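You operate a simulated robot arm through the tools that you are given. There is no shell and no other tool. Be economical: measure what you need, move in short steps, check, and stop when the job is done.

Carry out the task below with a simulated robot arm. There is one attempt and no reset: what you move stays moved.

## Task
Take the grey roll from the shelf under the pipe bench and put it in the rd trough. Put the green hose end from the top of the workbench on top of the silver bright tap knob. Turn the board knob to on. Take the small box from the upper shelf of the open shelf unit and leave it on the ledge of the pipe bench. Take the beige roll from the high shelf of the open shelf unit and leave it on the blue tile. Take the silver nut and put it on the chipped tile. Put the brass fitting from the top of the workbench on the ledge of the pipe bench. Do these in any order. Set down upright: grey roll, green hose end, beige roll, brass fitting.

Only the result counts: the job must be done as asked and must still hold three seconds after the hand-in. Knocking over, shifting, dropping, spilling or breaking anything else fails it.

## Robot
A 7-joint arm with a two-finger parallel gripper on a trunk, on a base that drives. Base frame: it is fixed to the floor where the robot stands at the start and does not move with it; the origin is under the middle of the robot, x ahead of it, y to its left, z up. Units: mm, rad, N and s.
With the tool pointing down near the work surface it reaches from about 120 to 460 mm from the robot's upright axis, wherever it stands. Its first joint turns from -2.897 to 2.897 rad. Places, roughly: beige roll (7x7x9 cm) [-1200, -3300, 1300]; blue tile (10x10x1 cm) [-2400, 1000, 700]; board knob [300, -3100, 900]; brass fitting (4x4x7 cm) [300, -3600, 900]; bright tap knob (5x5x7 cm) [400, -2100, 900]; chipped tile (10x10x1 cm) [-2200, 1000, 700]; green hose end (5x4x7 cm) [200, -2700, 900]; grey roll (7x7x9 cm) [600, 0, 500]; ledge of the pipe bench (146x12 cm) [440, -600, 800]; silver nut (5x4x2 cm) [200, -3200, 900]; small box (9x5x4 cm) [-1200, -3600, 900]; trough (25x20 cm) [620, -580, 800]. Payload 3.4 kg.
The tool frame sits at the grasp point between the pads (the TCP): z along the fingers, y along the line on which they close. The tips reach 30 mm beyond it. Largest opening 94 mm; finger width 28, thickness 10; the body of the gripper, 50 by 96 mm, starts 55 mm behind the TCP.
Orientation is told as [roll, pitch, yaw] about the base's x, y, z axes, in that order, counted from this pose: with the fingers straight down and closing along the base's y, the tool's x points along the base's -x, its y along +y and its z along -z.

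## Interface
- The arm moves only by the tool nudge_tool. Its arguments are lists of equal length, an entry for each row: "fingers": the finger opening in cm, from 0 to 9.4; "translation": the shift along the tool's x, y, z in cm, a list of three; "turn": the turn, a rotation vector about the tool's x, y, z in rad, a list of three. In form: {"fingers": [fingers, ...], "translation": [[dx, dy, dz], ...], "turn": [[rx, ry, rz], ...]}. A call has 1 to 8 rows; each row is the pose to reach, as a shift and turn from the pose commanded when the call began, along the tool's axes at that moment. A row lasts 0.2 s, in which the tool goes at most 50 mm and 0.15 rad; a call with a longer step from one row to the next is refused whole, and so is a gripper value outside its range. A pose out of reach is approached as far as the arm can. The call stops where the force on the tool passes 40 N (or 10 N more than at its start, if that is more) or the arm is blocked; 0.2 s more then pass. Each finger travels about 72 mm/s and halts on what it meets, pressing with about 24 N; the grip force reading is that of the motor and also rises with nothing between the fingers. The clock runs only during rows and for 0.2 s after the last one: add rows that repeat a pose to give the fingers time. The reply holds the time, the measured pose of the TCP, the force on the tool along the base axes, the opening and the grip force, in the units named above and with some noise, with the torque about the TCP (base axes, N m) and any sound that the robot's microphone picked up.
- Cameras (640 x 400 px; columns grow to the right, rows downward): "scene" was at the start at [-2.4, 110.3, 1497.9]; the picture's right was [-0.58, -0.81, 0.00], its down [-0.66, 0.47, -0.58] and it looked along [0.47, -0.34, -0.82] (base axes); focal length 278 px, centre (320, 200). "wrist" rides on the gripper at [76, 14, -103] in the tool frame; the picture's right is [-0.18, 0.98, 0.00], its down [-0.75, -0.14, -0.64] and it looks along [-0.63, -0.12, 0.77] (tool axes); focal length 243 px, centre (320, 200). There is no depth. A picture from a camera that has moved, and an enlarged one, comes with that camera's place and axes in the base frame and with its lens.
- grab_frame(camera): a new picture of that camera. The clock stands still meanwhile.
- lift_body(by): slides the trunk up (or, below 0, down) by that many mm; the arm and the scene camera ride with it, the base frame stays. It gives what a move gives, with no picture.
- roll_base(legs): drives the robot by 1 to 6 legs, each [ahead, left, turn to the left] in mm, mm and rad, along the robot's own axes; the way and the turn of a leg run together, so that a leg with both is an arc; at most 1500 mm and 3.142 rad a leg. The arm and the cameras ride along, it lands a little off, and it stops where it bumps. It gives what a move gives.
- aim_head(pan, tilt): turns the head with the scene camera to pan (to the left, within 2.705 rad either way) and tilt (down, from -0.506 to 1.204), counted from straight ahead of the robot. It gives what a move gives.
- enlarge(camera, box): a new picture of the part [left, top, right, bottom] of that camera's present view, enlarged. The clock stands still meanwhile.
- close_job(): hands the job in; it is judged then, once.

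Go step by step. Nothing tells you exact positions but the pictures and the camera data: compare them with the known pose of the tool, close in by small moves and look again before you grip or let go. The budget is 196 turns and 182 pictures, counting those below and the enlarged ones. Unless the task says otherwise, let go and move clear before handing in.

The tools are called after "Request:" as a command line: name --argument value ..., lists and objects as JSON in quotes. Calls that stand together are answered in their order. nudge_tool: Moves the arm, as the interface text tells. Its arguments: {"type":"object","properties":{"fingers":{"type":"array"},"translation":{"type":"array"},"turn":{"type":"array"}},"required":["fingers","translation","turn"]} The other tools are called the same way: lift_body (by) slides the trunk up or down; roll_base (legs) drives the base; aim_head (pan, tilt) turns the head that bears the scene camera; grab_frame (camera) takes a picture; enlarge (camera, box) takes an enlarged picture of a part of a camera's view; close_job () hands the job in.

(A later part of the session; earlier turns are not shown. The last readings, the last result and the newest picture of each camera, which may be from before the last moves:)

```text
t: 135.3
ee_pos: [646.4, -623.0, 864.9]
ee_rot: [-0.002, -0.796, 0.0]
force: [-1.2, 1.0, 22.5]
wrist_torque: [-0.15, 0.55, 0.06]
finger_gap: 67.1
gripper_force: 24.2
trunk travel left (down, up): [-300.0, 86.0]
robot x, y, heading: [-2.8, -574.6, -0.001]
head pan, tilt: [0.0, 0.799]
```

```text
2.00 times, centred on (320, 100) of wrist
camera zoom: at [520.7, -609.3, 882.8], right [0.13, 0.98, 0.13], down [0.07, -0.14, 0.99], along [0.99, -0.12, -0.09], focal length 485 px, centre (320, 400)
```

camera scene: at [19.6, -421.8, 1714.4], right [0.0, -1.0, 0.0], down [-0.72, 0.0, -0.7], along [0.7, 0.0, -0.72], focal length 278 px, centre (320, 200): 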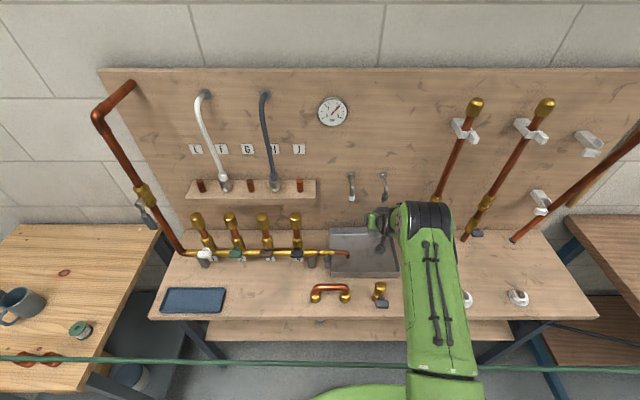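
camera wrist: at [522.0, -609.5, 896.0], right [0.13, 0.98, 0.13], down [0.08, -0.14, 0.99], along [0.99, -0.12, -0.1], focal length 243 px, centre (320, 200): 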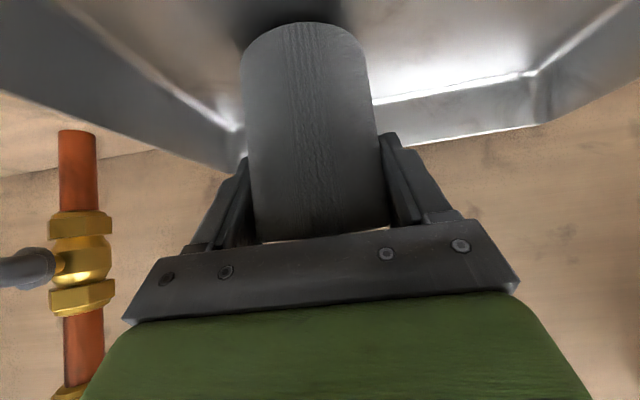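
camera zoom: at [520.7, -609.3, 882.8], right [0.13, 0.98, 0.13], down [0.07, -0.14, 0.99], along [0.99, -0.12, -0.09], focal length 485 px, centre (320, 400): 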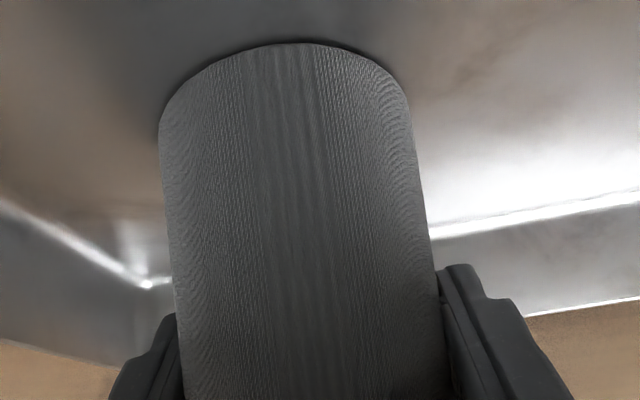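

Contact on the trough floor. Ease up, open, and retreat along the tool axis.

Request:
nudge_tool --fingers '[6.2, 7.5, 8.6, 8.6, 8.6, 8.6, 8.6, 8.6]' --translation '[[-0.2, 0, -0.2], [-0.2, 0, -0.2], [-0.2, 0, -0.2], [-0.2, 0, -0.2], [-0.2, 0, -4], [-0.2, 0, -8.5], [-0.2, 0, -13], [-0.2, 0, -17]]' --turn '[[0, 0, 0], [0, 0, 0], [0, 0, 0], [0, 0, 0], [0, 0, 0], [0, 0, 0], [0, 0, 0], [0, 0, 0]]'

Request:
grab_frame --camera "wrist"

Request:
grab_frame --camera "scene"

```text
t: 137.1
ee_pos: [526.4, -622.9, 985.9]
ee_rot: [0.001, -0.786, 0.0]
force: [0.1, 0.4, 0.5]
wrist_torque: [0.01, 0.02, 0.02]
finger_gap: 86.0
gripper_force: 0.0
trunk travel left (down, up): [-300.0, 86.0]
robot x, y, heading: [-1.2, -572.7, 0.003]
head pan, tilt: [0.0, 0.799]
```

```text
109 pictures are left
camera wrist: at [401.6, -609.0, 1004.1], right [0.13, 0.98, 0.13], down [0.08, -0.14, 0.99], along [0.99, -0.12, -0.1], focal length 243 px, centre (320, 200)
```

wrist: 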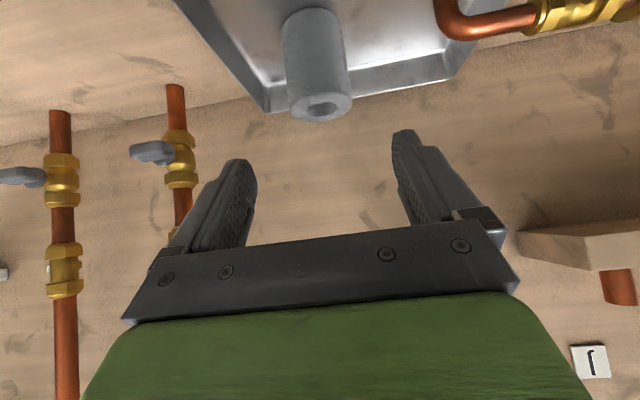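

```text
108 pictures are left
camera scene: at [18.3, -421.7, 1634.1], right [0.0, -1.0, 0.0], down [-0.72, 0.0, -0.7], along [0.7, 0.0, -0.72], focal length 278 px, centre (320, 200)
```

scene: 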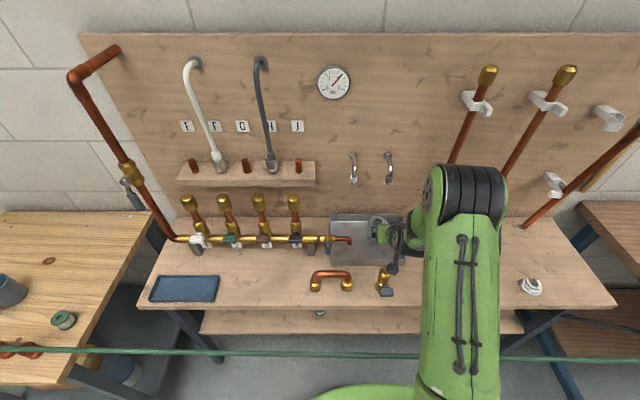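

Grey roll stands in the trough. Next the open shelf unit: back out, retract the arm, turn around and drive there.

Request:
roll_base --legs '[[-500, 0, 0], [0, -900, 0]]'

Request:
nudge_tool --fingers '[9.4, 9.4, 9.4, 9.4, 9.4]' --translation '[[0, 0, -3], [0, 0, -6], [1, 0, -9], [2, 0, -12], [3, 0, -15]]' --turn '[[0, 0, 0], [0, 0, 0], [0, 0, 0], [0, 0, 0], [0, 0, 0]]'

Request:
roll_base --legs '[[0, 0, 3.1416], [0, 1450, 0]]'

Request:
aim_head --pan 0.3 --tilt 0.45

Request:
grab_frame --camera "scene"

```text
t: 144.3
ee_pos: [13.6, -1514.5, 984.8]
ee_rot: [-0.001, -0.784, -0.012]
force: [-0.1, -0.4, -0.2]
wrist_torque: [-0.03, 0.01, 0.01]
finger_gap: 86.1
gripper_force: 0.0
trunk travel left (down, up): [-300.0, 86.0]
robot x, y, heading: [-513.3, -1462.2, -0.007]
head pan, tilt: [0.0, 0.799]
```

```text
t: 145.6
ee_pos: [-113.7, -1512.6, 1071.8]
ee_rot: [0.0, -0.785, -0.008]
force: [-1.1, 0.2, -1.0]
wrist_torque: [0.05, -0.04, -0.01]
finger_gap: 94.2
gripper_force: 0.1
trunk travel left (down, up): [-300.0, 86.0]
robot x, y, heading: [-513.0, -1457.6, -0.004]
head pan, tilt: [0.0, 0.799]
```

```text
refused: 3.1416 is not a number from -3.14159 to 3.14159
```

```text
t: 146.4
ee_pos: [-114.6, -1513.6, 1070.0]
ee_rot: [0.0, -0.784, -0.009]
force: [-0.6, 0.9, -0.4]
wrist_torque: [0.01, -0.02, 0.03]
finger_gap: 94.2
gripper_force: 0.0
trunk travel left (down, up): [-300.0, 86.0]
robot x, y, heading: [-511.0, -1462.2, -0.01]
head pan, tilt: [0.3, 0.45]
```

```text
107 pictures are left
camera scene: at [-485.1, -1281.4, 1664.5], right [0.29, -0.96, 0.0], down [-0.42, -0.12, -0.9], along [0.86, 0.26, -0.44], focal length 278 px, centre (320, 200)
```

scene: 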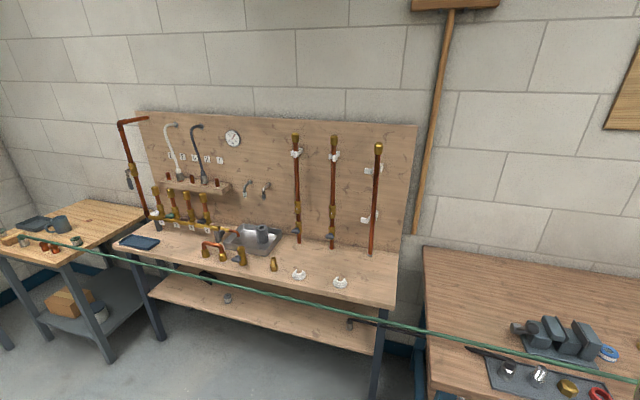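

Request:
roll_base --legs '[[0, 0, 3.14], [0, 1450, 0]]'

Request:
grab_frame --camera "scene"

```text
t: 160.8
ee_pos: [-982.2, -2816.1, 1071.0]
ee_rot: [0.0, -0.784, 3.083]
force: [-0.6, -0.5, 0.2]
wrist_torque: [-0.04, 0.02, -0.02]
finger_gap: 93.8
gripper_force: 0.0
trunk travel left (down, up): [-300.0, 86.0]
robot x, y, heading: [-585.5, -2889.1, 3.083]
head pan, tilt: [0.3, 0.45]
```

```text
106 pictures are left
camera scene: at [-625.7, -3064.5, 1664.5], right [-0.24, 0.97, 0.0], down [0.42, 0.1, -0.9], along [-0.87, -0.22, -0.44], focal length 278 px, centre (320, 200)
```

scene: 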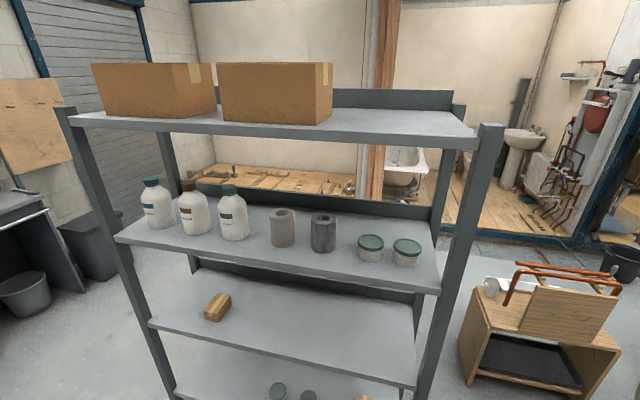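

Facing the shelf unit: beige roll (left of the darker one) at about (-1172,-3296), small box one shelf below at about (-1229,-3587). I align the heading, shift left, and raise the hand.

Request:
roll_base --legs '[[0, 0, 0.058], [0, 450, 0]]'

Request:
lift_body --by 84

Request:
nudge_tool --fingers '[9.4, 9.4, 9.4, 9.4, 9.4]' --translation '[[-2.5, 0, -2.5], [-5, 0, -5], [-7.5, 0, -7.5], [-10, 0, -10], [-12, 0, -12]]' --turn '[[0, 0, 0], [0, 0, 0], [0, 0, 0], [0, 0, 0], [0, 0, 0]]'

Request:
grab_frame --camera "wrist"

Request:
grab_frame --camera "scene"

```text
t: 163.9
ee_pos: [-987.1, -3280.5, 1071.3]
ee_rot: [-0.003, -0.783, -3.138]
force: [-0.1, 0.1, -0.2]
wrist_torque: [0.0, -0.03, -0.03]
finger_gap: 93.7
gripper_force: 0.1
trunk travel left (down, up): [-300.0, 86.0]
robot x, y, heading: [-586.8, -3325.4, -3.137]
head pan, tilt: [0.3, 0.45]
```

```text
t: 165.1
ee_pos: [-986.4, -3279.6, 1156.5]
ee_rot: [0.001, -0.783, -3.137]
force: [0.6, 0.1, 0.7]
wrist_torque: [0.01, 0.03, -0.01]
finger_gap: 94.0
gripper_force: 0.0
trunk travel left (down, up): [-384.0, 2.0]
robot x, y, heading: [-584.0, -3326.0, -3.14]
head pan, tilt: [0.3, 0.45]
```

```text
t: 166.3
ee_pos: [-985.8, -3280.2, 1325.7]
ee_rot: [-0.001, -0.783, -3.136]
force: [0.2, 0.5, -0.4]
wrist_torque: [0.02, -0.01, -0.04]
finger_gap: 93.8
gripper_force: 0.0
trunk travel left (down, up): [-384.0, 2.0]
robot x, y, heading: [-585.6, -3327.1, -3.139]
head pan, tilt: [0.3, 0.45]
```

```text
105 pictures are left
camera wrist: at [-857.9, -3294.9, 1345.5], right [-0.13, -0.98, 0.13], down [-0.08, 0.14, 0.99], along [-0.99, 0.12, -0.1], focal length 243 px, centre (320, 200)
```

wrist: 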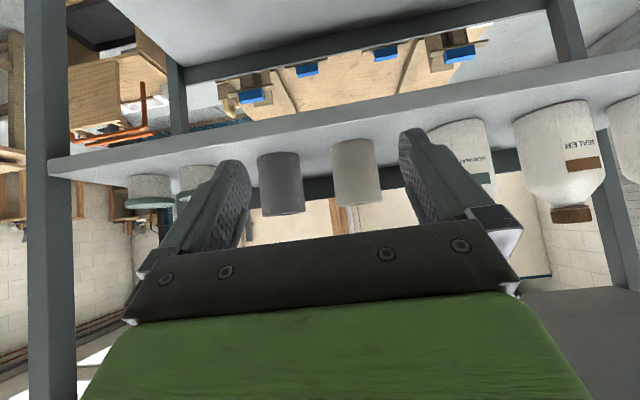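

```text
104 pictures are left
camera scene: at [-613.9, -3505.8, 1748.6], right [-0.3, 0.95, 0.0], down [0.42, 0.13, -0.9], along [-0.86, -0.27, -0.44], focal length 278 px, centre (320, 200)
```

scene: 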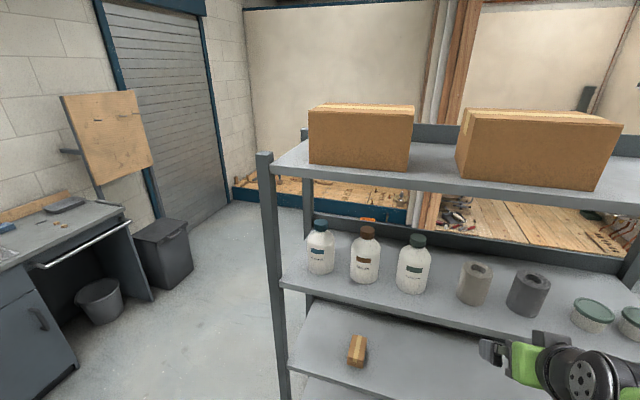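

Triangulated: beige roll center ≈ (-1218,-3311), bottom z≈1238. Align laterally/height and extend the arm, then look again before driving in.

Request:
nudge_tool --fingers '[8.8, 8.8, 8.8]' --translation '[[-1, 1.5, 2], [-3, 3, 5], [-4.6, 3.1, 7.2]]' --turn '[[0, 0, 0], [0, 0, 0], [0, 0, 0]]'

Request:
grab_frame --camera "wrist"

Request:
enlarge --camera "scene" --box '[400, 220, 600, 345]'

```text
t: 167.1
ee_pos: [-1072.3, -3310.2, 1305.7]
ee_rot: [0.0, -0.785, -3.14]
force: [-0.1, -0.2, -0.3]
wrist_torque: [0.0, -0.01, -0.02]
finger_gap: 87.6
gripper_force: 0.0
trunk travel left (down, up): [-384.0, 2.0]
robot x, y, heading: [-587.3, -3328.9, -3.141]
head pan, tilt: [0.3, 0.45]
```

```text
103 pictures are left
camera wrist: at [-944.1, -3324.4, 1324.5], right [-0.13, -0.98, 0.13], down [-0.08, 0.14, 0.99], along [-0.99, 0.12, -0.1], focal length 243 px, centre (320, 200)
```

wrist: 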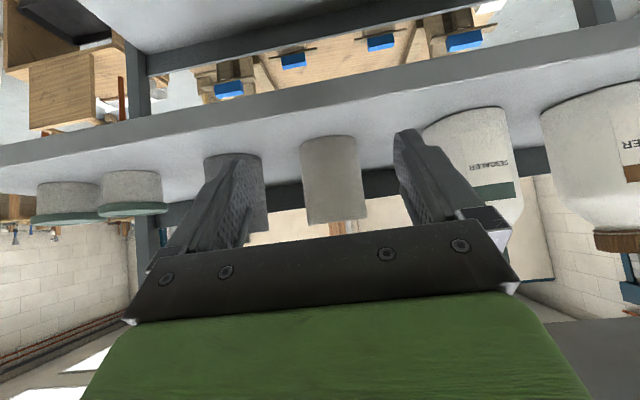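

```text
3.20 times, centred on (500, 282) of scene
camera zoom: at [-615.9, -3505.5, 1748.5], right [-0.3, 0.95, 0.0], down [0.42, 0.13, -0.9], along [-0.86, -0.27, -0.44], focal length 889 px, centre (-256, -64)
```

zoom: 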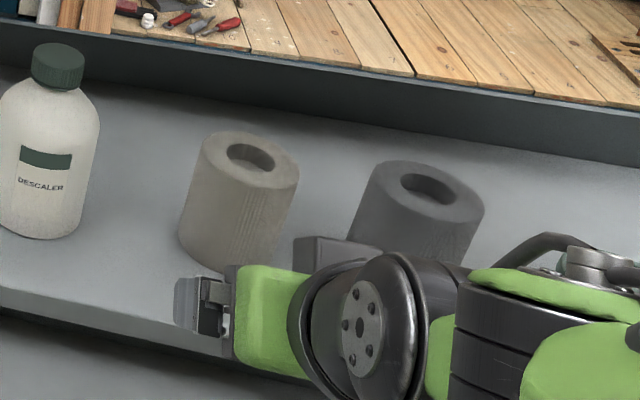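

Aligned: roll center ≈ x -1216, y -3309. Drive in 120 mm and check.

Request:
roll_base --legs '[[120, 0, 0]]'

Request:
grab_frame --camera "wrist"

```text
t: 168.3
ee_pos: [-1187.6, -3309.3, 1307.1]
ee_rot: [0.0, -0.783, -3.141]
force: [0.1, 0.5, 0.4]
wrist_torque: [0.01, 0.0, -0.01]
finger_gap: 87.8
gripper_force: 0.1
trunk travel left (down, up): [-384.0, 2.0]
robot x, y, heading: [-703.6, -3330.6, -3.145]
head pan, tilt: [0.3, 0.45]
```

```text
101 pictures are left
camera wrist: at [-1061.3, -3324.3, 1324.9], right [-0.13, -0.98, 0.13], down [-0.08, 0.14, 0.99], along [-0.99, 0.12, -0.1], focal length 243 px, centre (320, 200)
```

wrist: 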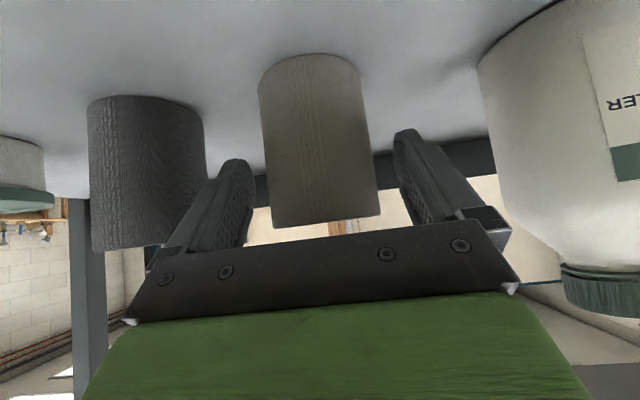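

Advance the last 27 mm with a 4 mm lateral correction, then close.

Request:
nudge_tool --fingers '[8.8, 8.8, 8, 7, 6.4, 6.2, 6.2, 6.2]' --translation '[[-1, -0.3, 1], [-1.95, -0.3, 1.95], [-1.95, -0.3, 1.95], [-1.95, -0.3, 1.95], [-1.95, -0.3, 1.95], [-1.95, -0.3, 1.95], [-1.95, -0.3, 1.95], [-1.95, -0.3, 1.95]]' --turn '[[0, 0, 0], [0, 0, 0], [0, 0, 0], [0, 0, 0], [0, 0, 0], [0, 0, 0], [0, 0, 0], [0, 0, 0]]'

Request:
grab_frame --camera "wrist"

```text
t: 170.1
ee_pos: [-1217.4, -3306.7, 1307.4]
ee_rot: [0.0, -0.785, -3.139]
force: [0.5, -0.4, 2.1]
wrist_torque: [0.02, -0.03, 0.0]
finger_gap: 67.0
gripper_force: 24.7
trunk travel left (down, up): [-384.0, 2.0]
robot x, y, heading: [-704.2, -3327.8, -3.138]
head pan, tilt: [0.3, 0.45]
```

```text
100 pictures are left
camera wrist: at [-1089.4, -3321.6, 1324.9], right [-0.13, -0.98, 0.13], down [-0.08, 0.14, 0.99], along [-0.99, 0.12, -0.1], focal length 243 px, centre (320, 200)
```

wrist: 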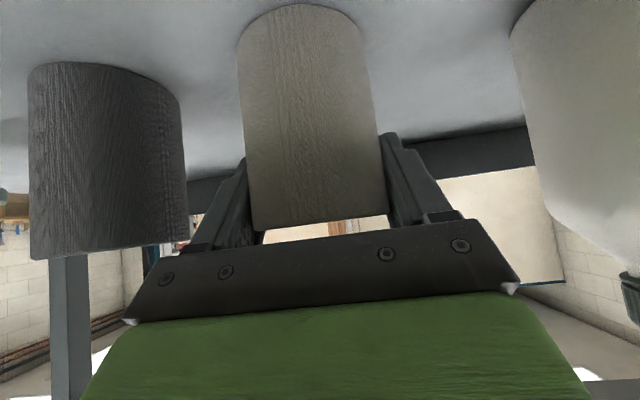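

Gripped. Lift 25 mm with the arm and back out.

Request:
nudge_tool --fingers '[6.2, 6.2, 6.2]' --translation '[[-0.9, 0, -0.9], [-1.9, 0, -1.9], [-1.9, 0, -1.9]]' --turn '[[0, 0, 0], [0, 0, 0], [0, 0, 0]]'

Request:
roll_base --legs '[[-300, 0, 0]]'

Request:
grab_frame --camera "wrist"

Request:
grab_frame --camera "scene"

```text
t: 170.9
ee_pos: [-1216.8, -3306.9, 1332.8]
ee_rot: [0.0, -0.782, -3.139]
force: [0.0, -0.7, -1.6]
wrist_torque: [-0.02, -0.02, -0.01]
finger_gap: 67.1
gripper_force: 23.6
trunk travel left (down, up): [-384.0, 2.0]
robot x, y, heading: [-703.9, -3326.9, -3.144]
head pan, tilt: [0.3, 0.45]
```

```text
t: 172.9
ee_pos: [-919.4, -3306.3, 1333.4]
ee_rot: [0.0, -0.784, -3.139]
force: [0.8, 0.8, -0.9]
wrist_torque: [-0.01, 0.01, -0.02]
finger_gap: 67.1
gripper_force: 24.3
trunk travel left (down, up): [-384.0, 2.0]
robot x, y, heading: [-408.8, -3328.3, -3.139]
head pan, tilt: [0.3, 0.45]
```

```text
99 pictures are left
camera wrist: at [-791.2, -3320.9, 1352.0], right [-0.13, -0.98, 0.13], down [-0.08, 0.14, 0.99], along [-0.99, 0.12, -0.1], focal length 243 px, centre (320, 200)
```

wrist: 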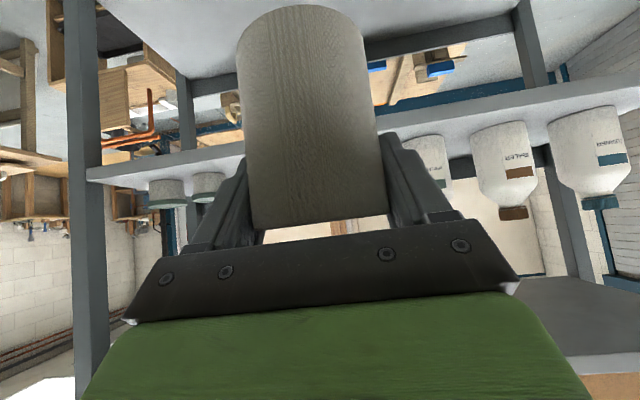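

```text
98 pictures are left
camera scene: at [-435.3, -3505.6, 1748.5], right [-0.3, 0.95, 0.0], down [0.42, 0.13, -0.9], along [-0.86, -0.27, -0.44], focal length 278 px, centre (320, 200)
```

scene: 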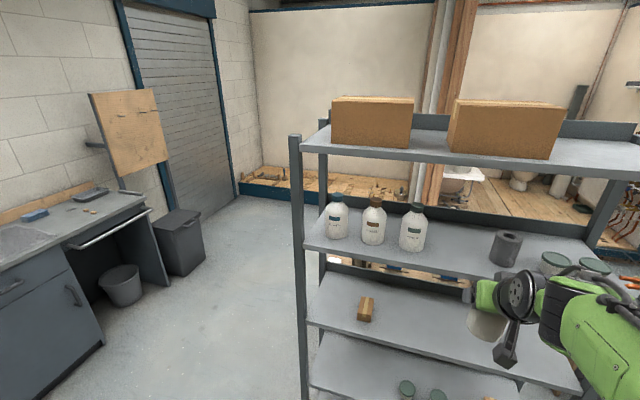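

Beige roll is held. Drive to the tile table at about (-2300,1000), going around with a clear corridor, then look.

Request:
roll_base --legs '[[0, -1500, 0], [0, -1500, 0], [0, -500, 0], [1300, 0, 0], [0, 0, -1.57]]'

Request:
aim_head --pan 0.6 --tilt 0.6

Request:
grab_frame --camera "scene"

```text
t: 200.0
ee_pos: [-1618.3, 737.6, 1333.1]
ee_rot: [-0.001, -0.785, 1.558]
force: [-0.4, -0.2, -0.5]
wrist_torque: [-0.01, 0.01, 0.03]
finger_gap: 67.2
gripper_force: 23.7
trunk travel left (down, up): [-384.0, 2.0]
robot x, y, heading: [-1648.0, 222.4, 1.558]
head pan, tilt: [0.3, 0.45]
```

```text
t: 200.8
ee_pos: [-1618.2, 738.2, 1334.3]
ee_rot: [0.0, -0.783, 1.56]
force: [-0.4, 0.3, -1.2]
wrist_torque: [0.04, 0.0, 0.0]
finger_gap: 67.1
gripper_force: 23.5
trunk travel left (down, up): [-384.0, 2.0]
robot x, y, heading: [-1644.3, 226.9, 1.558]
head pan, tilt: [0.6, 0.6]
```

```text
97 pictures are left
camera scene: at [-1849.3, 241.3, 1735.0], right [0.83, 0.55, 0.0], down [0.31, -0.47, -0.83], along [-0.46, 0.69, -0.56], focal length 278 px, centre (320, 200)
```

scene: 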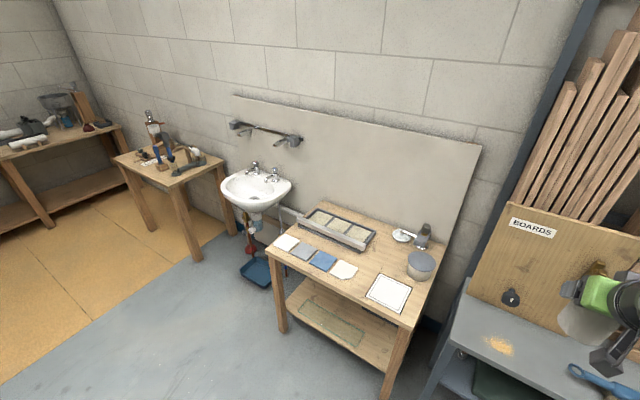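

Tiles are along the table front: zoom to pick the blue and chipped ones.

Request:
enlarge --camera "scene" --box '[260, 220, 420, 320]'

```text
4.00 times, centred on (340, 270) of scene
camera zoom: at [-1849.3, 241.3, 1735.0], right [0.83, 0.55, 0.0], down [0.31, -0.47, -0.83], along [-0.46, 0.69, -0.56], focal length 1111 px, centre (240, -80)
```

zoom: 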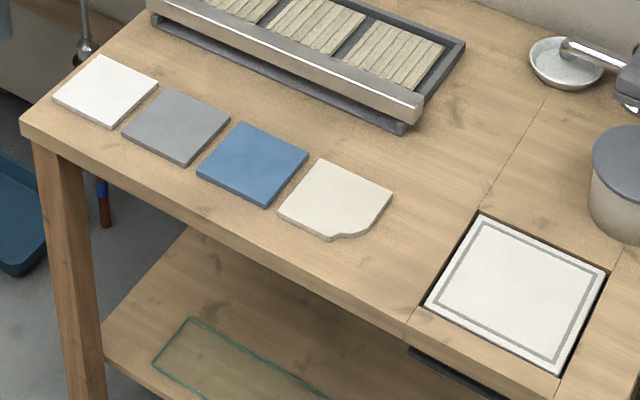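

Blue tile ≈ (-2360,1030), chipped ≈ (-2250,1038), table z≈745. Drive left and lower the trunk.

Request:
roll_base --legs '[[0, 742, 0.012]]'

Request:
lift_body --by -330

Request:
aim_head --pan -0.1 --tilt 0.75

Request:
grab_frame --camera "scene"

Request:
grab_frame --camera "wrist"

```text
t: 204.8
ee_pos: [-2363.4, 742.1, 1333.0]
ee_rot: [-0.002, -0.785, 1.572]
force: [0.9, 0.6, -0.7]
wrist_torque: [0.02, 0.0, 0.02]
finger_gap: 67.3
gripper_force: 23.9
trunk travel left (down, up): [-384.0, 2.0]
robot x, y, heading: [-2384.3, 227.4, 1.569]
head pan, tilt: [0.6, 0.6]
```

```text
t: 208.1
ee_pos: [-2364.9, 742.2, 1003.2]
ee_rot: [0.0, -0.784, 1.57]
force: [0.1, -0.2, -0.5]
wrist_torque: [-0.03, 0.01, 0.0]
finger_gap: 67.3
gripper_force: 24.0
trunk travel left (down, up): [-54.0, 332.0]
robot x, y, heading: [-2383.3, 230.8, 1.57]
head pan, tilt: [0.6, 0.6]
```

```text
t: 209.1
ee_pos: [-2363.6, 742.5, 1003.3]
ee_rot: [-0.001, -0.784, 1.569]
force: [0.4, -0.9, -1.5]
wrist_torque: [0.05, 0.01, 0.01]
finger_gap: 67.2
gripper_force: 23.9
trunk travel left (down, up): [-54.0, 332.0]
robot x, y, heading: [-2388.7, 234.2, 1.57]
head pan, tilt: [-0.099, 0.75]
```

```text
95 pictures are left
camera scene: at [-2531.2, 253.2, 1391.8], right [1.0, -0.1, 0.0], down [-0.07, -0.68, -0.73], along [0.07, 0.73, -0.68], focal length 278 px, centre (320, 200)
```

scene: 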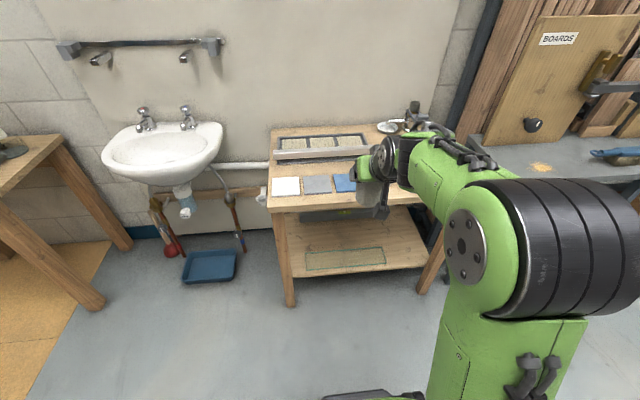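

```text
94 pictures are left
camera wrist: at [-2377.4, 615.8, 1021.6], right [-0.98, 0.13, 0.13], down [0.14, 0.08, 0.99], along [0.12, 0.99, -0.1], focal length 243 px, centre (320, 200)
```

wrist: 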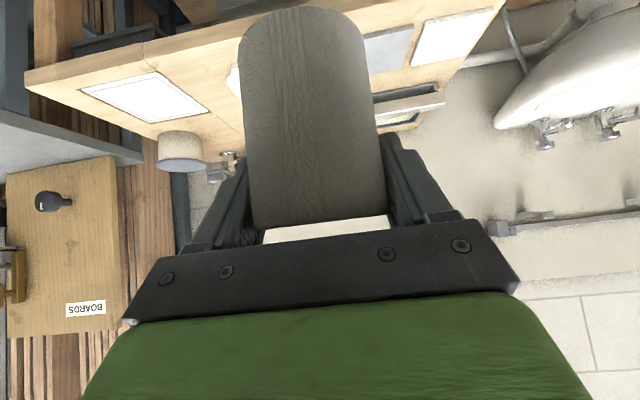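

Grey tile triangulates to (-2467,1025, top 751), so blue is at about (-2358,1027). Lower and drive forward over it.

Request:
lift_body --by -54

Request:
nudge_tool --fingers '[6.2, 6.2, 6.2]' --translation '[[1.5, 0, 1.5], [3, 0, 3], [4.2, 0, 4.2]]' --turn '[[0, 0, 0], [0, 0, 0], [0, 0, 0]]'

Request:
roll_base --legs '[[280, -6, 0]]'

Request:
grab_frame --camera "scene"

Request:
grab_frame --camera "wrist"

```text
t: 210.1
ee_pos: [-2365.3, 743.0, 950.0]
ee_rot: [0.001, -0.784, 1.57]
force: [-0.5, -0.2, -0.8]
wrist_torque: [0.01, 0.01, -0.02]
finger_gap: 67.2
gripper_force: 23.6
trunk travel left (down, up): [0.0, 386.0]
robot x, y, heading: [-2383.6, 231.1, 1.57]
head pan, tilt: [-0.099, 0.75]
```

```text
t: 210.9
ee_pos: [-2364.9, 743.3, 891.9]
ee_rot: [0.0, -0.783, 1.57]
force: [-0.1, -1.0, -1.8]
wrist_torque: [-0.01, -0.01, 0.0]
finger_gap: 67.3
gripper_force: 23.8
trunk travel left (down, up): [0.0, 386.0]
robot x, y, heading: [-2386.8, 229.2, 1.572]
head pan, tilt: [-0.099, 0.75]
```

```text
t: 212.8
ee_pos: [-2358.0, 1019.9, 891.7]
ee_rot: [0.0, -0.784, 1.571]
force: [-0.6, 0.6, -1.4]
wrist_torque: [0.0, -0.01, 0.0]
finger_gap: 67.3
gripper_force: 23.6
trunk travel left (down, up): [0.0, 386.0]
robot x, y, heading: [-2381.6, 507.2, 1.568]
head pan, tilt: [-0.099, 0.75]
```

```text
93 pictures are left
camera scene: at [-2525.2, 530.9, 1339.1], right [1.0, -0.1, 0.0], down [-0.07, -0.68, -0.73], along [0.07, 0.73, -0.68], focal length 278 px, centre (320, 200)
```

scene: 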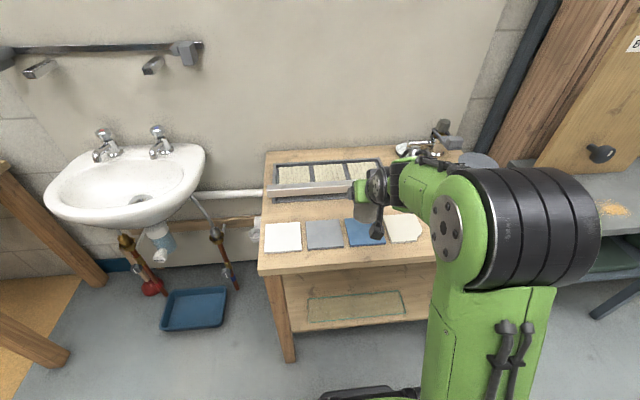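

```text
92 pictures are left
camera wrist: at [-2372.0, 893.8, 909.9], right [-0.98, 0.13, 0.13], down [0.14, 0.08, 0.99], along [0.12, 0.99, -0.1], focal length 243 px, centre (320, 200)
```

wrist: 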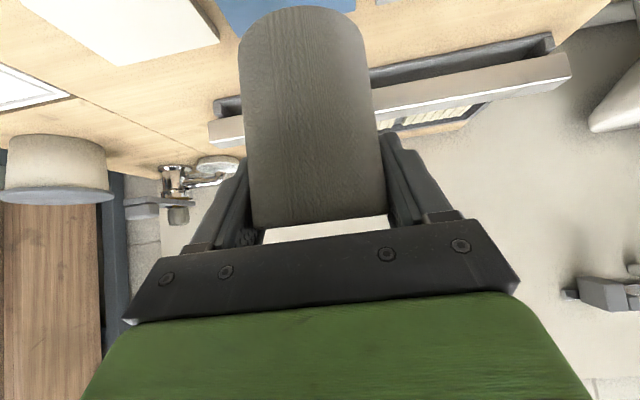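

Blue tile center ≈ (-2353,1021); the hand is at (-2358,1020). Correct 5 mm and descend, then in small steps to contact.

Request:
nudge_tool --fingers '[6.2, 6.2, 6.2, 6.2]' --translation '[[1.5, -0.5, 1.5], [3, -0.5, 3], [4, -0.5, 4], [4.6, -0.5, 4.6]]' --turn '[[0, 0, 0], [0, 0, 0], [0, 0, 0], [0, 0, 0]]'

Request:
enlarge --camera "scene" --box '[300, 150, 440, 260]'

Request:
grab_frame --camera "wrist"

```text
t: 213.8
ee_pos: [-2352.9, 1020.3, 825.1]
ee_rot: [-0.001, -0.784, 1.571]
force: [-0.3, 0.4, -0.5]
wrist_torque: [0.01, 0.02, 0.02]
finger_gap: 67.3
gripper_force: 24.3
trunk travel left (down, up): [0.0, 386.0]
robot x, y, heading: [-2380.7, 510.1, 1.565]
head pan, tilt: [-0.099, 0.75]
```

```text
3.64 times, centred on (370, 205) of scene
camera zoom: at [-2525.2, 530.4, 1339.1], right [1.0, -0.1, 0.0], down [-0.07, -0.68, -0.73], along [0.07, 0.73, -0.68], focal length 1010 px, centre (138, 182)
```

zoom: 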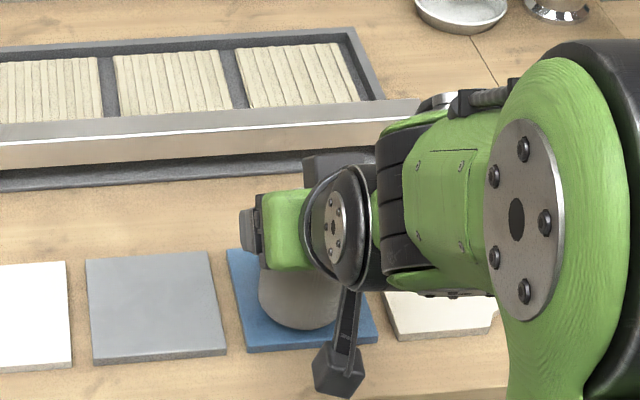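

```text
90 pictures are left
camera wrist: at [-2366.3, 893.3, 843.8], right [-0.98, 0.13, 0.13], down [0.14, 0.08, 0.99], along [0.12, 0.99, -0.1], focal length 243 px, centre (320, 200)
```

wrist: 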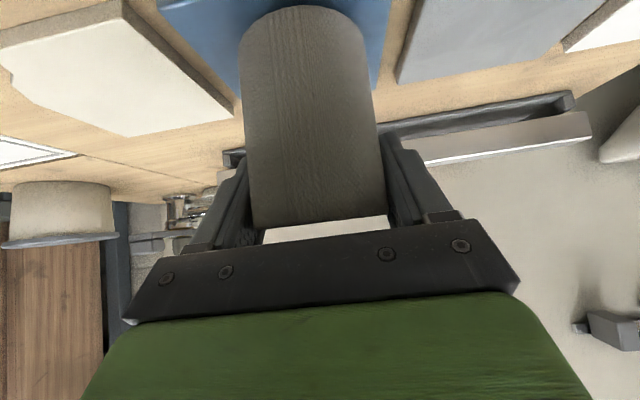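

Roll sits centered above the blue tile. Continue down in small steps.

Request:
nudge_tool --fingers '[6.2, 6.2, 6.2, 6.2, 6.2, 6.2]' --translation '[[0.15, 0, 0.15], [0.3, 0, 0.3], [0.4, 0, 0.4], [0.5, 0, 0.5], [0.6, 0, 0.6], [0.7, 0, 0.7]]' --turn '[[0, 0, 0], [0, 0, 0], [0, 0, 0], [0, 0, 0], [0, 0, 0], [0, 0, 0]]'

```text
t: 215.2
ee_pos: [-2353.7, 1020.3, 817.1]
ee_rot: [0.0, -0.785, 1.573]
force: [-0.2, -0.9, 2.3]
wrist_torque: [-0.06, -0.15, -0.04]
finger_gap: 67.0
gripper_force: 23.7
trunk travel left (down, up): [0.0, 386.0]
robot x, y, heading: [-2378.3, 508.9, 1.57]
head pan, tilt: [-0.099, 0.75]
```

Request:
nudge_tool --fingers '[6.2, 6.2]' --translation '[[0.08, 0, 0.08], [0.15, 0, 0.15]]' --turn '[[0, 0, 0], [0, 0, 0]]'

```text
t: 215.8
ee_pos: [-2353.2, 1020.5, 816.5]
ee_rot: [-0.001, -0.787, 1.573]
force: [-2.1, -3.0, 15.1]
wrist_torque: [-0.49, -0.37, -0.1]
finger_gap: 67.2
gripper_force: 23.6
trunk travel left (down, up): [0.0, 386.0]
robot x, y, heading: [-2380.6, 508.2, 1.568]
head pan, tilt: [-0.099, 0.75]
```

Contact on the tile. Ease, release and retreat.

Request:
nudge_tool --fingers '[6.2, 7.5, 8.6, 8.6, 8.6, 8.6, 8.6, 8.6]' --translation '[[-0.12, 0, -0.12], [-0.12, 0, -0.12], [-0.12, 0, -0.12], [-0.12, 0, -0.12], [-0.12, 0, -4], [-0.12, 0, -8.5], [-0.12, 0, -13], [-0.12, 0, -17]]' --turn '[[0, 0, 0], [0, 0, 0], [0, 0, 0], [0, 0, 0], [0, 0, 0], [0, 0, 0], [0, 0, 0], [0, 0, 0]]'

Request:
grab_frame --camera "wrist"

Request:
grab_frame --camera "scene"

```text
t: 217.6
ee_pos: [-2352.4, 899.2, 935.1]
ee_rot: [0.001, -0.782, 1.571]
force: [-0.2, 0.1, -0.8]
wrist_torque: [0.01, 0.0, 0.01]
finger_gap: 85.8
gripper_force: 0.1
trunk travel left (down, up): [0.0, 386.0]
robot x, y, heading: [-2374.2, 508.6, 1.572]
head pan, tilt: [-0.099, 0.75]
```

```text
89 pictures are left
camera wrist: at [-2365.6, 772.0, 954.2], right [-0.98, 0.13, 0.13], down [0.14, 0.08, 0.99], along [0.12, 0.99, -0.1], focal length 243 px, centre (320, 200)
```

wrist: 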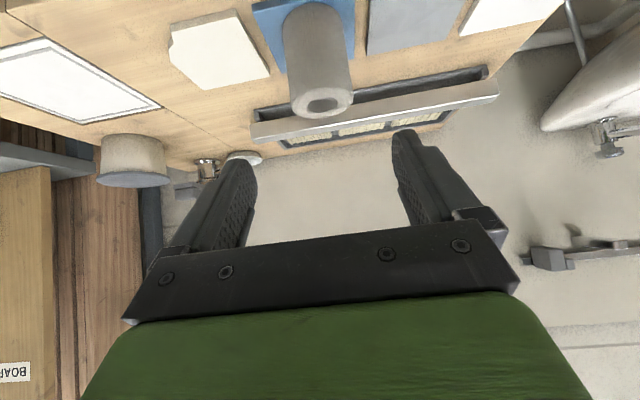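

```text
88 pictures are left
camera scene: at [-2525.2, 529.6, 1339.1], right [1.0, -0.1, 0.0], down [-0.07, -0.68, -0.73], along [0.07, 0.73, -0.68], focal length 278 px, centre (320, 200)
```

scene: 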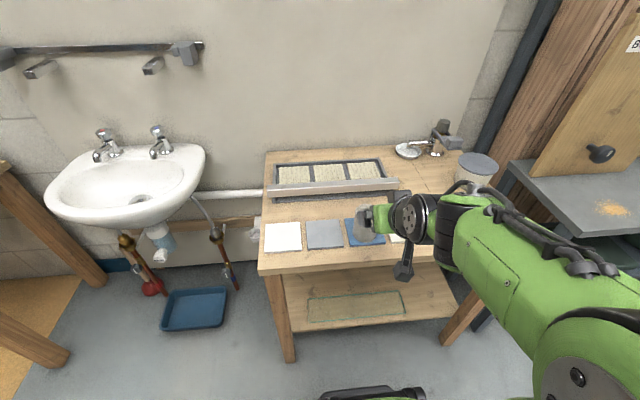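

Beige roll stands on the blue tile. Now back to the shelf unit for the small box.

Request:
roll_base --legs '[[-260, 0, 0], [0, 0, 1.57], [-1500, 0, 0], [-420, 0, 0], [0, 1500, 0], [0, 1500, 0]]'

Request:
aim_head --pan 0.3 --tilt 0.6

```text
t: 246.8
ee_pos: [-912.4, -2749.0, 934.5]
ee_rot: [-0.002, -0.782, 3.1]
force: [0.4, -0.7, -0.6]
wrist_torque: [0.01, -0.01, 0.03]
finger_gap: 86.2
gripper_force: 0.1
trunk travel left (down, up): [0.0, 386.0]
robot x, y, heading: [-521.0, -2794.8, 3.095]
head pan, tilt: [-0.099, 0.75]
```

```text
t: 247.7
ee_pos: [-913.0, -2748.9, 935.2]
ee_rot: [0.0, -0.783, 3.1]
force: [-0.7, -0.2, -0.3]
wrist_torque: [0.03, 0.0, 0.0]
finger_gap: 86.3
gripper_force: 0.1
trunk travel left (down, up): [0.0, 386.0]
robot x, y, heading: [-522.6, -2791.9, 3.101]
head pan, tilt: [0.3, 0.6]
```

Request:
roll_base --legs '[[0, 0, 0.042], [0, 815, 0]]'

Request:
grab_frame --camera "scene"

Request:
grab_frame --camera "wrist"

```text
t: 252.4
ee_pos: [-915.5, -3576.6, 935.4]
ee_rot: [-0.001, -0.784, 3.142]
force: [0.8, 1.0, 0.3]
wrist_torque: [-0.02, 0.0, -0.01]
finger_gap: 85.9
gripper_force: 0.0
trunk travel left (down, up): [0.0, 386.0]
robot x, y, heading: [-518.9, -3604.5, 3.14]
head pan, tilt: [0.3, 0.6]
```

```text
87 pictures are left
camera scene: at [-547.7, -3781.4, 1352.0], right [-0.3, 0.96, 0.0], down [0.54, 0.17, -0.82], along [-0.79, -0.24, -0.57], focal length 278 px, centre (320, 200)
```

scene: 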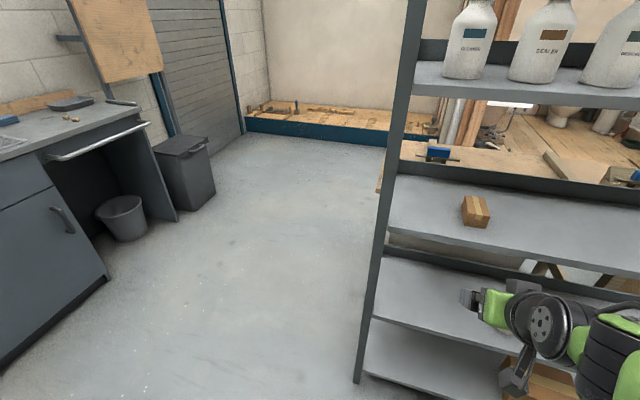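

```text
86 pictures are left
camera wrist: at [-786.6, -3590.8, 954.0], right [-0.13, -0.98, 0.13], down [-0.08, 0.14, 0.99], along [-0.99, 0.12, -0.1], focal length 243 px, centre (320, 200)
```

wrist: 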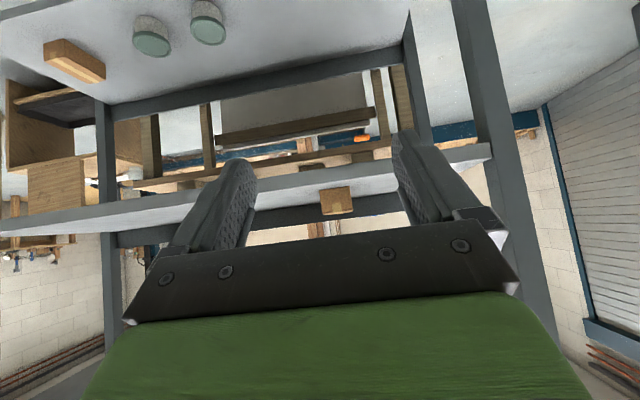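

Request:
enlarge --camera "scene" --box '[420, 170, 540, 250]'

Request:
enlarge --camera "wrist" --box '[240, 130, 430, 250]'

```text
5.00 times, centred on (480, 210) of scene
camera zoom: at [-547.7, -3781.4, 1352.0], right [-0.3, 0.96, 0.0], down [0.54, 0.17, -0.82], along [-0.79, -0.24, -0.57], focal length 1389 px, centre (-480, 150)
```

zoom: 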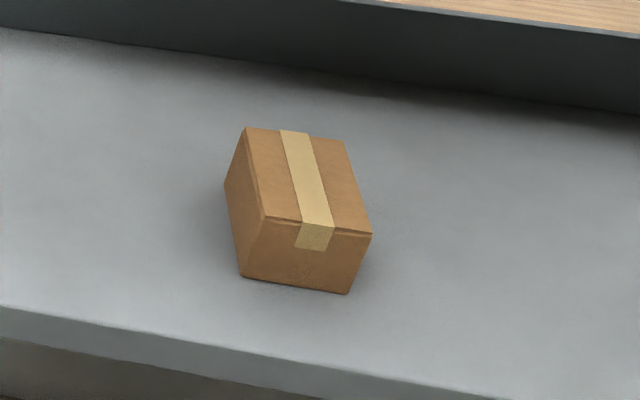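

```text
3.33 times, centred on (335, 190) of wrist
camera zoom: at [-786.6, -3590.8, 954.0], right [-0.13, -0.98, 0.13], down [-0.08, 0.14, 0.99], along [-0.99, 0.12, -0.1], focal length 809 px, centre (270, 233)
```

zoom: 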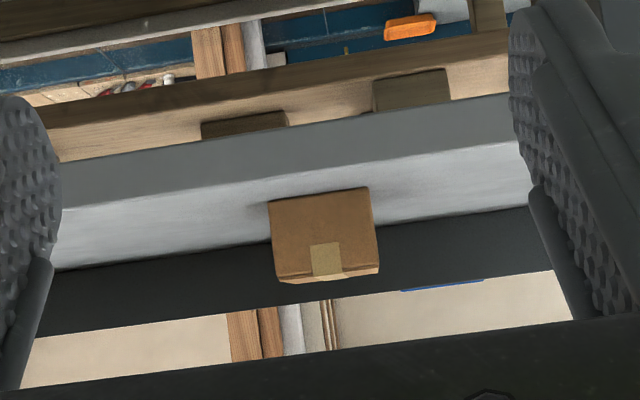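

Small box: center ≈ (-1216,-3566), aligned with x, shelf z≈899. Correct laterally, extend, and drive in partially.

Request:
nudge_tool --fingers '[8, 8, 8]' --translation '[[-2.5, -0.5, 2.5], [-5, -1.1, 5], [-7.2, -1.1, 7]]' --turn '[[0, 0, 0], [0, 0, 0], [0, 0, 0]]'

Request:
roll_base --legs '[[150, 0, 0]]'

Request:
grab_frame --camera "wrist"

Request:
grab_frame --camera "scene"

```text
t: 253.2
ee_pos: [-1015.2, -3564.9, 935.5]
ee_rot: [0.001, -0.783, -3.142]
force: [0.3, 0.0, -0.1]
wrist_torque: [-0.02, -0.02, 0.0]
finger_gap: 80.1
gripper_force: 0.1
trunk travel left (down, up): [0.0, 386.0]
robot x, y, heading: [-519.7, -3606.1, 3.142]
head pan, tilt: [0.3, 0.6]
```

```text
t: 254.6
ee_pos: [-1162.6, -3565.0, 935.4]
ee_rot: [0.0, -0.783, -3.141]
force: [0.4, -0.5, -1.0]
wrist_torque: [-0.02, 0.0, 0.05]
finger_gap: 79.7
gripper_force: 0.0
trunk travel left (down, up): [0.0, 386.0]
robot x, y, heading: [-668.6, -3604.2, -3.137]
head pan, tilt: [0.3, 0.6]
```

```text
83 pictures are left
camera wrist: at [-1034.8, -3579.9, 954.3], right [-0.13, -0.98, 0.13], down [-0.08, 0.14, 0.99], along [-0.99, 0.12, -0.1], focal length 243 px, centre (320, 200)
```

wrist: 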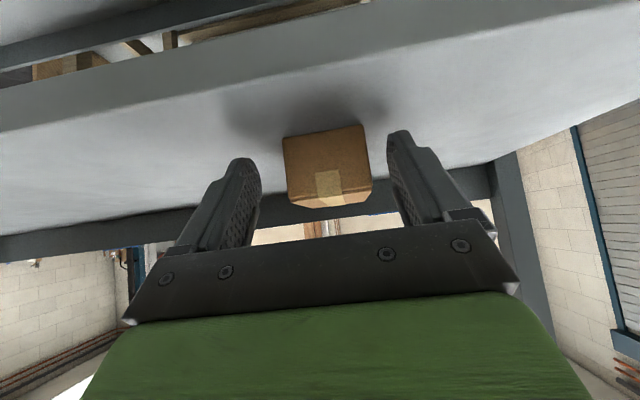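

```text
82 pictures are left
camera scene: at [-696.1, -3781.2, 1352.0], right [-0.3, 0.96, 0.0], down [0.54, 0.17, -0.82], along [-0.79, -0.24, -0.57], focal length 278 px, centre (320, 200)
```

scene: 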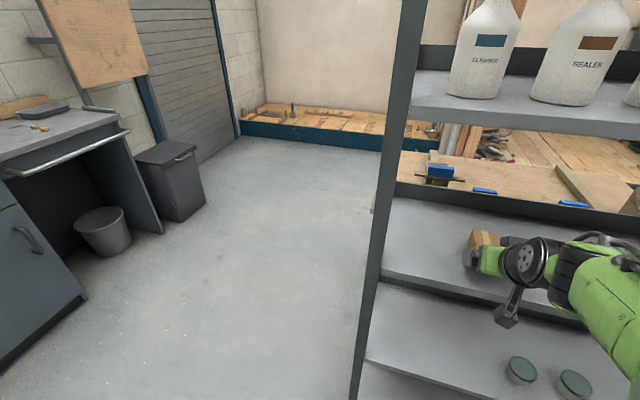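

Box is centered between the fingers; go 44 mm further with the arm and close.

Request:
nudge_tool --fingers '[8, 8, 8, 6.5, 5, 4.4, 4.4, 4.4]' --translation '[[-1.7, 0, 1.4], [-3.3, 0, 2.9], [-3.3, 0, 2.9], [-3.3, 0, 2.9], [-3.3, 0, 2.9], [-3.3, 0, 2.9], [-3.3, 0, 2.9], [-3.3, 0, 2.9]]' --turn '[[0, 0, 0], [0, 0, 0], [0, 0, 0], [0, 0, 0], [0, 0, 0], [0, 0, 0], [0, 0, 0], [0, 0, 0]]'

Request:
grab_frame --camera "wrist"

```text
t: 256.4
ee_pos: [-1205.3, -3566.1, 936.5]
ee_rot: [0.0, -0.784, -3.142]
force: [-0.6, 0.2, 0.4]
wrist_torque: [-0.04, 0.04, -0.01]
finger_gap: 53.7
gripper_force: 24.2
trunk travel left (down, up): [0.0, 386.0]
robot x, y, heading: [-669.6, -3603.8, -3.141]
head pan, tilt: [0.3, 0.6]
```

```text
81 pictures are left
camera wrist: at [-1078.1, -3580.4, 955.6], right [-0.13, -0.98, 0.13], down [-0.08, 0.14, 0.99], along [-0.99, 0.12, -0.1], focal length 243 px, centre (320, 200)
```

wrist: 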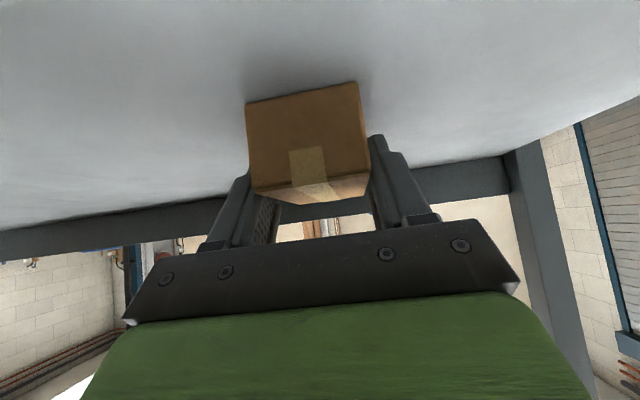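

Box gripped (54 mm). Lift, back out, and carry it to the pipe bench; target free stretch of ledge around (440,-270).

Request:
lift_body --by 40

Request:
roll_base --legs '[[-270, 0, 0]]'

Request:
grab_frame --camera "wrist"

Request:
lift_body --by 80

Request:
roll_base --legs '[[0, -1500, 0], [0, -1100, 0], [0, 0, -3.14], [0, 740, 0]]'

Request:
aim_head --pan 0.0 --tilt 0.7

Request:
grab_frame --camera "scene"

```text
t: 257.2
ee_pos: [-1206.7, -3566.0, 974.9]
ee_rot: [0.001, -0.783, -3.141]
force: [0.7, -0.3, -1.0]
wrist_torque: [-0.01, 0.0, 0.01]
finger_gap: 53.5
gripper_force: 23.9
trunk travel left (down, up): [-40.0, 346.0]
robot x, y, heading: [-667.7, -3601.6, -3.145]
head pan, tilt: [0.3, 0.6]
```

```text
t: 259.1
ee_pos: [-933.9, -3567.8, 976.2]
ee_rot: [0.0, -0.784, -3.136]
force: [0.2, -0.3, -1.3]
wrist_torque: [-0.01, 0.01, 0.01]
finger_gap: 53.7
gripper_force: 23.7
trunk travel left (down, up): [-40.0, 346.0]
robot x, y, heading: [-395.5, -3605.9, -3.14]
head pan, tilt: [0.3, 0.6]
```

```text
80 pictures are left
camera wrist: at [-806.0, -3581.5, 994.5], right [-0.13, -0.98, 0.13], down [-0.08, 0.14, 0.99], along [-0.99, 0.11, -0.1], focal length 243 px, centre (320, 200)
```

wrist: 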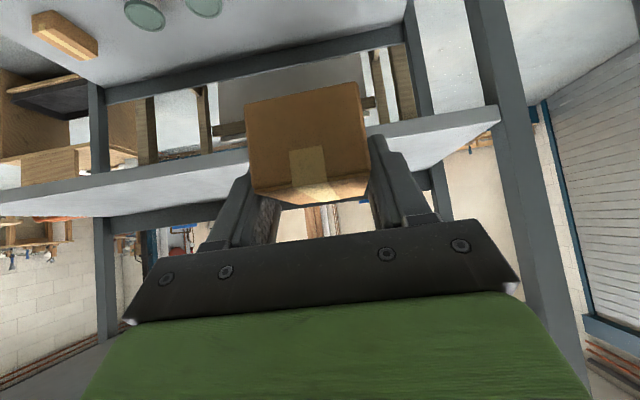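

```text
t: 260.3
ee_pos: [-934.6, -3568.2, 1056.5]
ee_rot: [-0.001, -0.783, -3.134]
force: [-0.7, -0.2, -1.3]
wrist_torque: [0.05, -0.01, 0.02]
finger_gap: 53.8
gripper_force: 24.2
trunk travel left (down, up): [-120.0, 266.0]
robot x, y, heading: [-398.7, -3604.7, -3.138]
head pan, tilt: [0.3, 0.6]
```

```text
t: 284.0
ee_pos: [97.5, -251.7, 1055.8]
ee_rot: [0.0, -0.784, 0.039]
force: [0.1, 0.6, -1.0]
wrist_torque: [-0.02, 0.02, -0.03]
finger_gap: 53.9
gripper_force: 23.7
trunk travel left (down, up): [-120.0, 266.0]
robot x, y, heading: [-439.0, -238.6, 0.037]
head pan, tilt: [0.3, 0.6]
```

```text
t: 284.8
ee_pos: [95.5, -252.8, 1055.6]
ee_rot: [0.001, -0.783, 0.038]
force: [0.2, 0.2, -0.2]
wrist_torque: [0.02, -0.01, 0.01]
finger_gap: 53.6
gripper_force: 23.7
trunk travel left (down, up): [-120.0, 266.0]
robot x, y, heading: [-442.1, -239.0, 0.037]
head pan, tilt: [0.0, 0.7]
```

```text
79 pictures are left
camera scene: at [-423.6, -81.7, 1463.0], right [0.04, -1.0, 0.0], down [-0.64, -0.03, -0.77], along [0.76, 0.03, -0.64], focal length 278 px, centre (320, 200)
```

scene: 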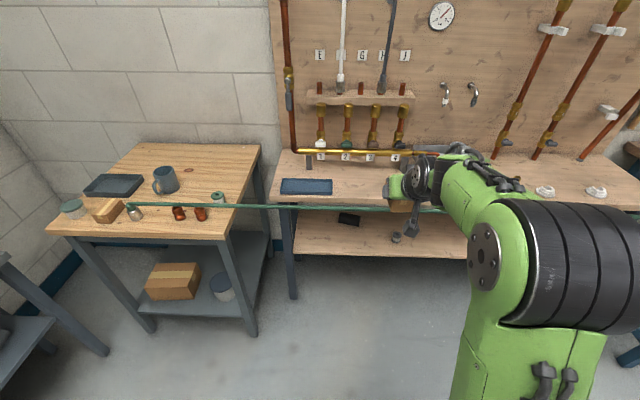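

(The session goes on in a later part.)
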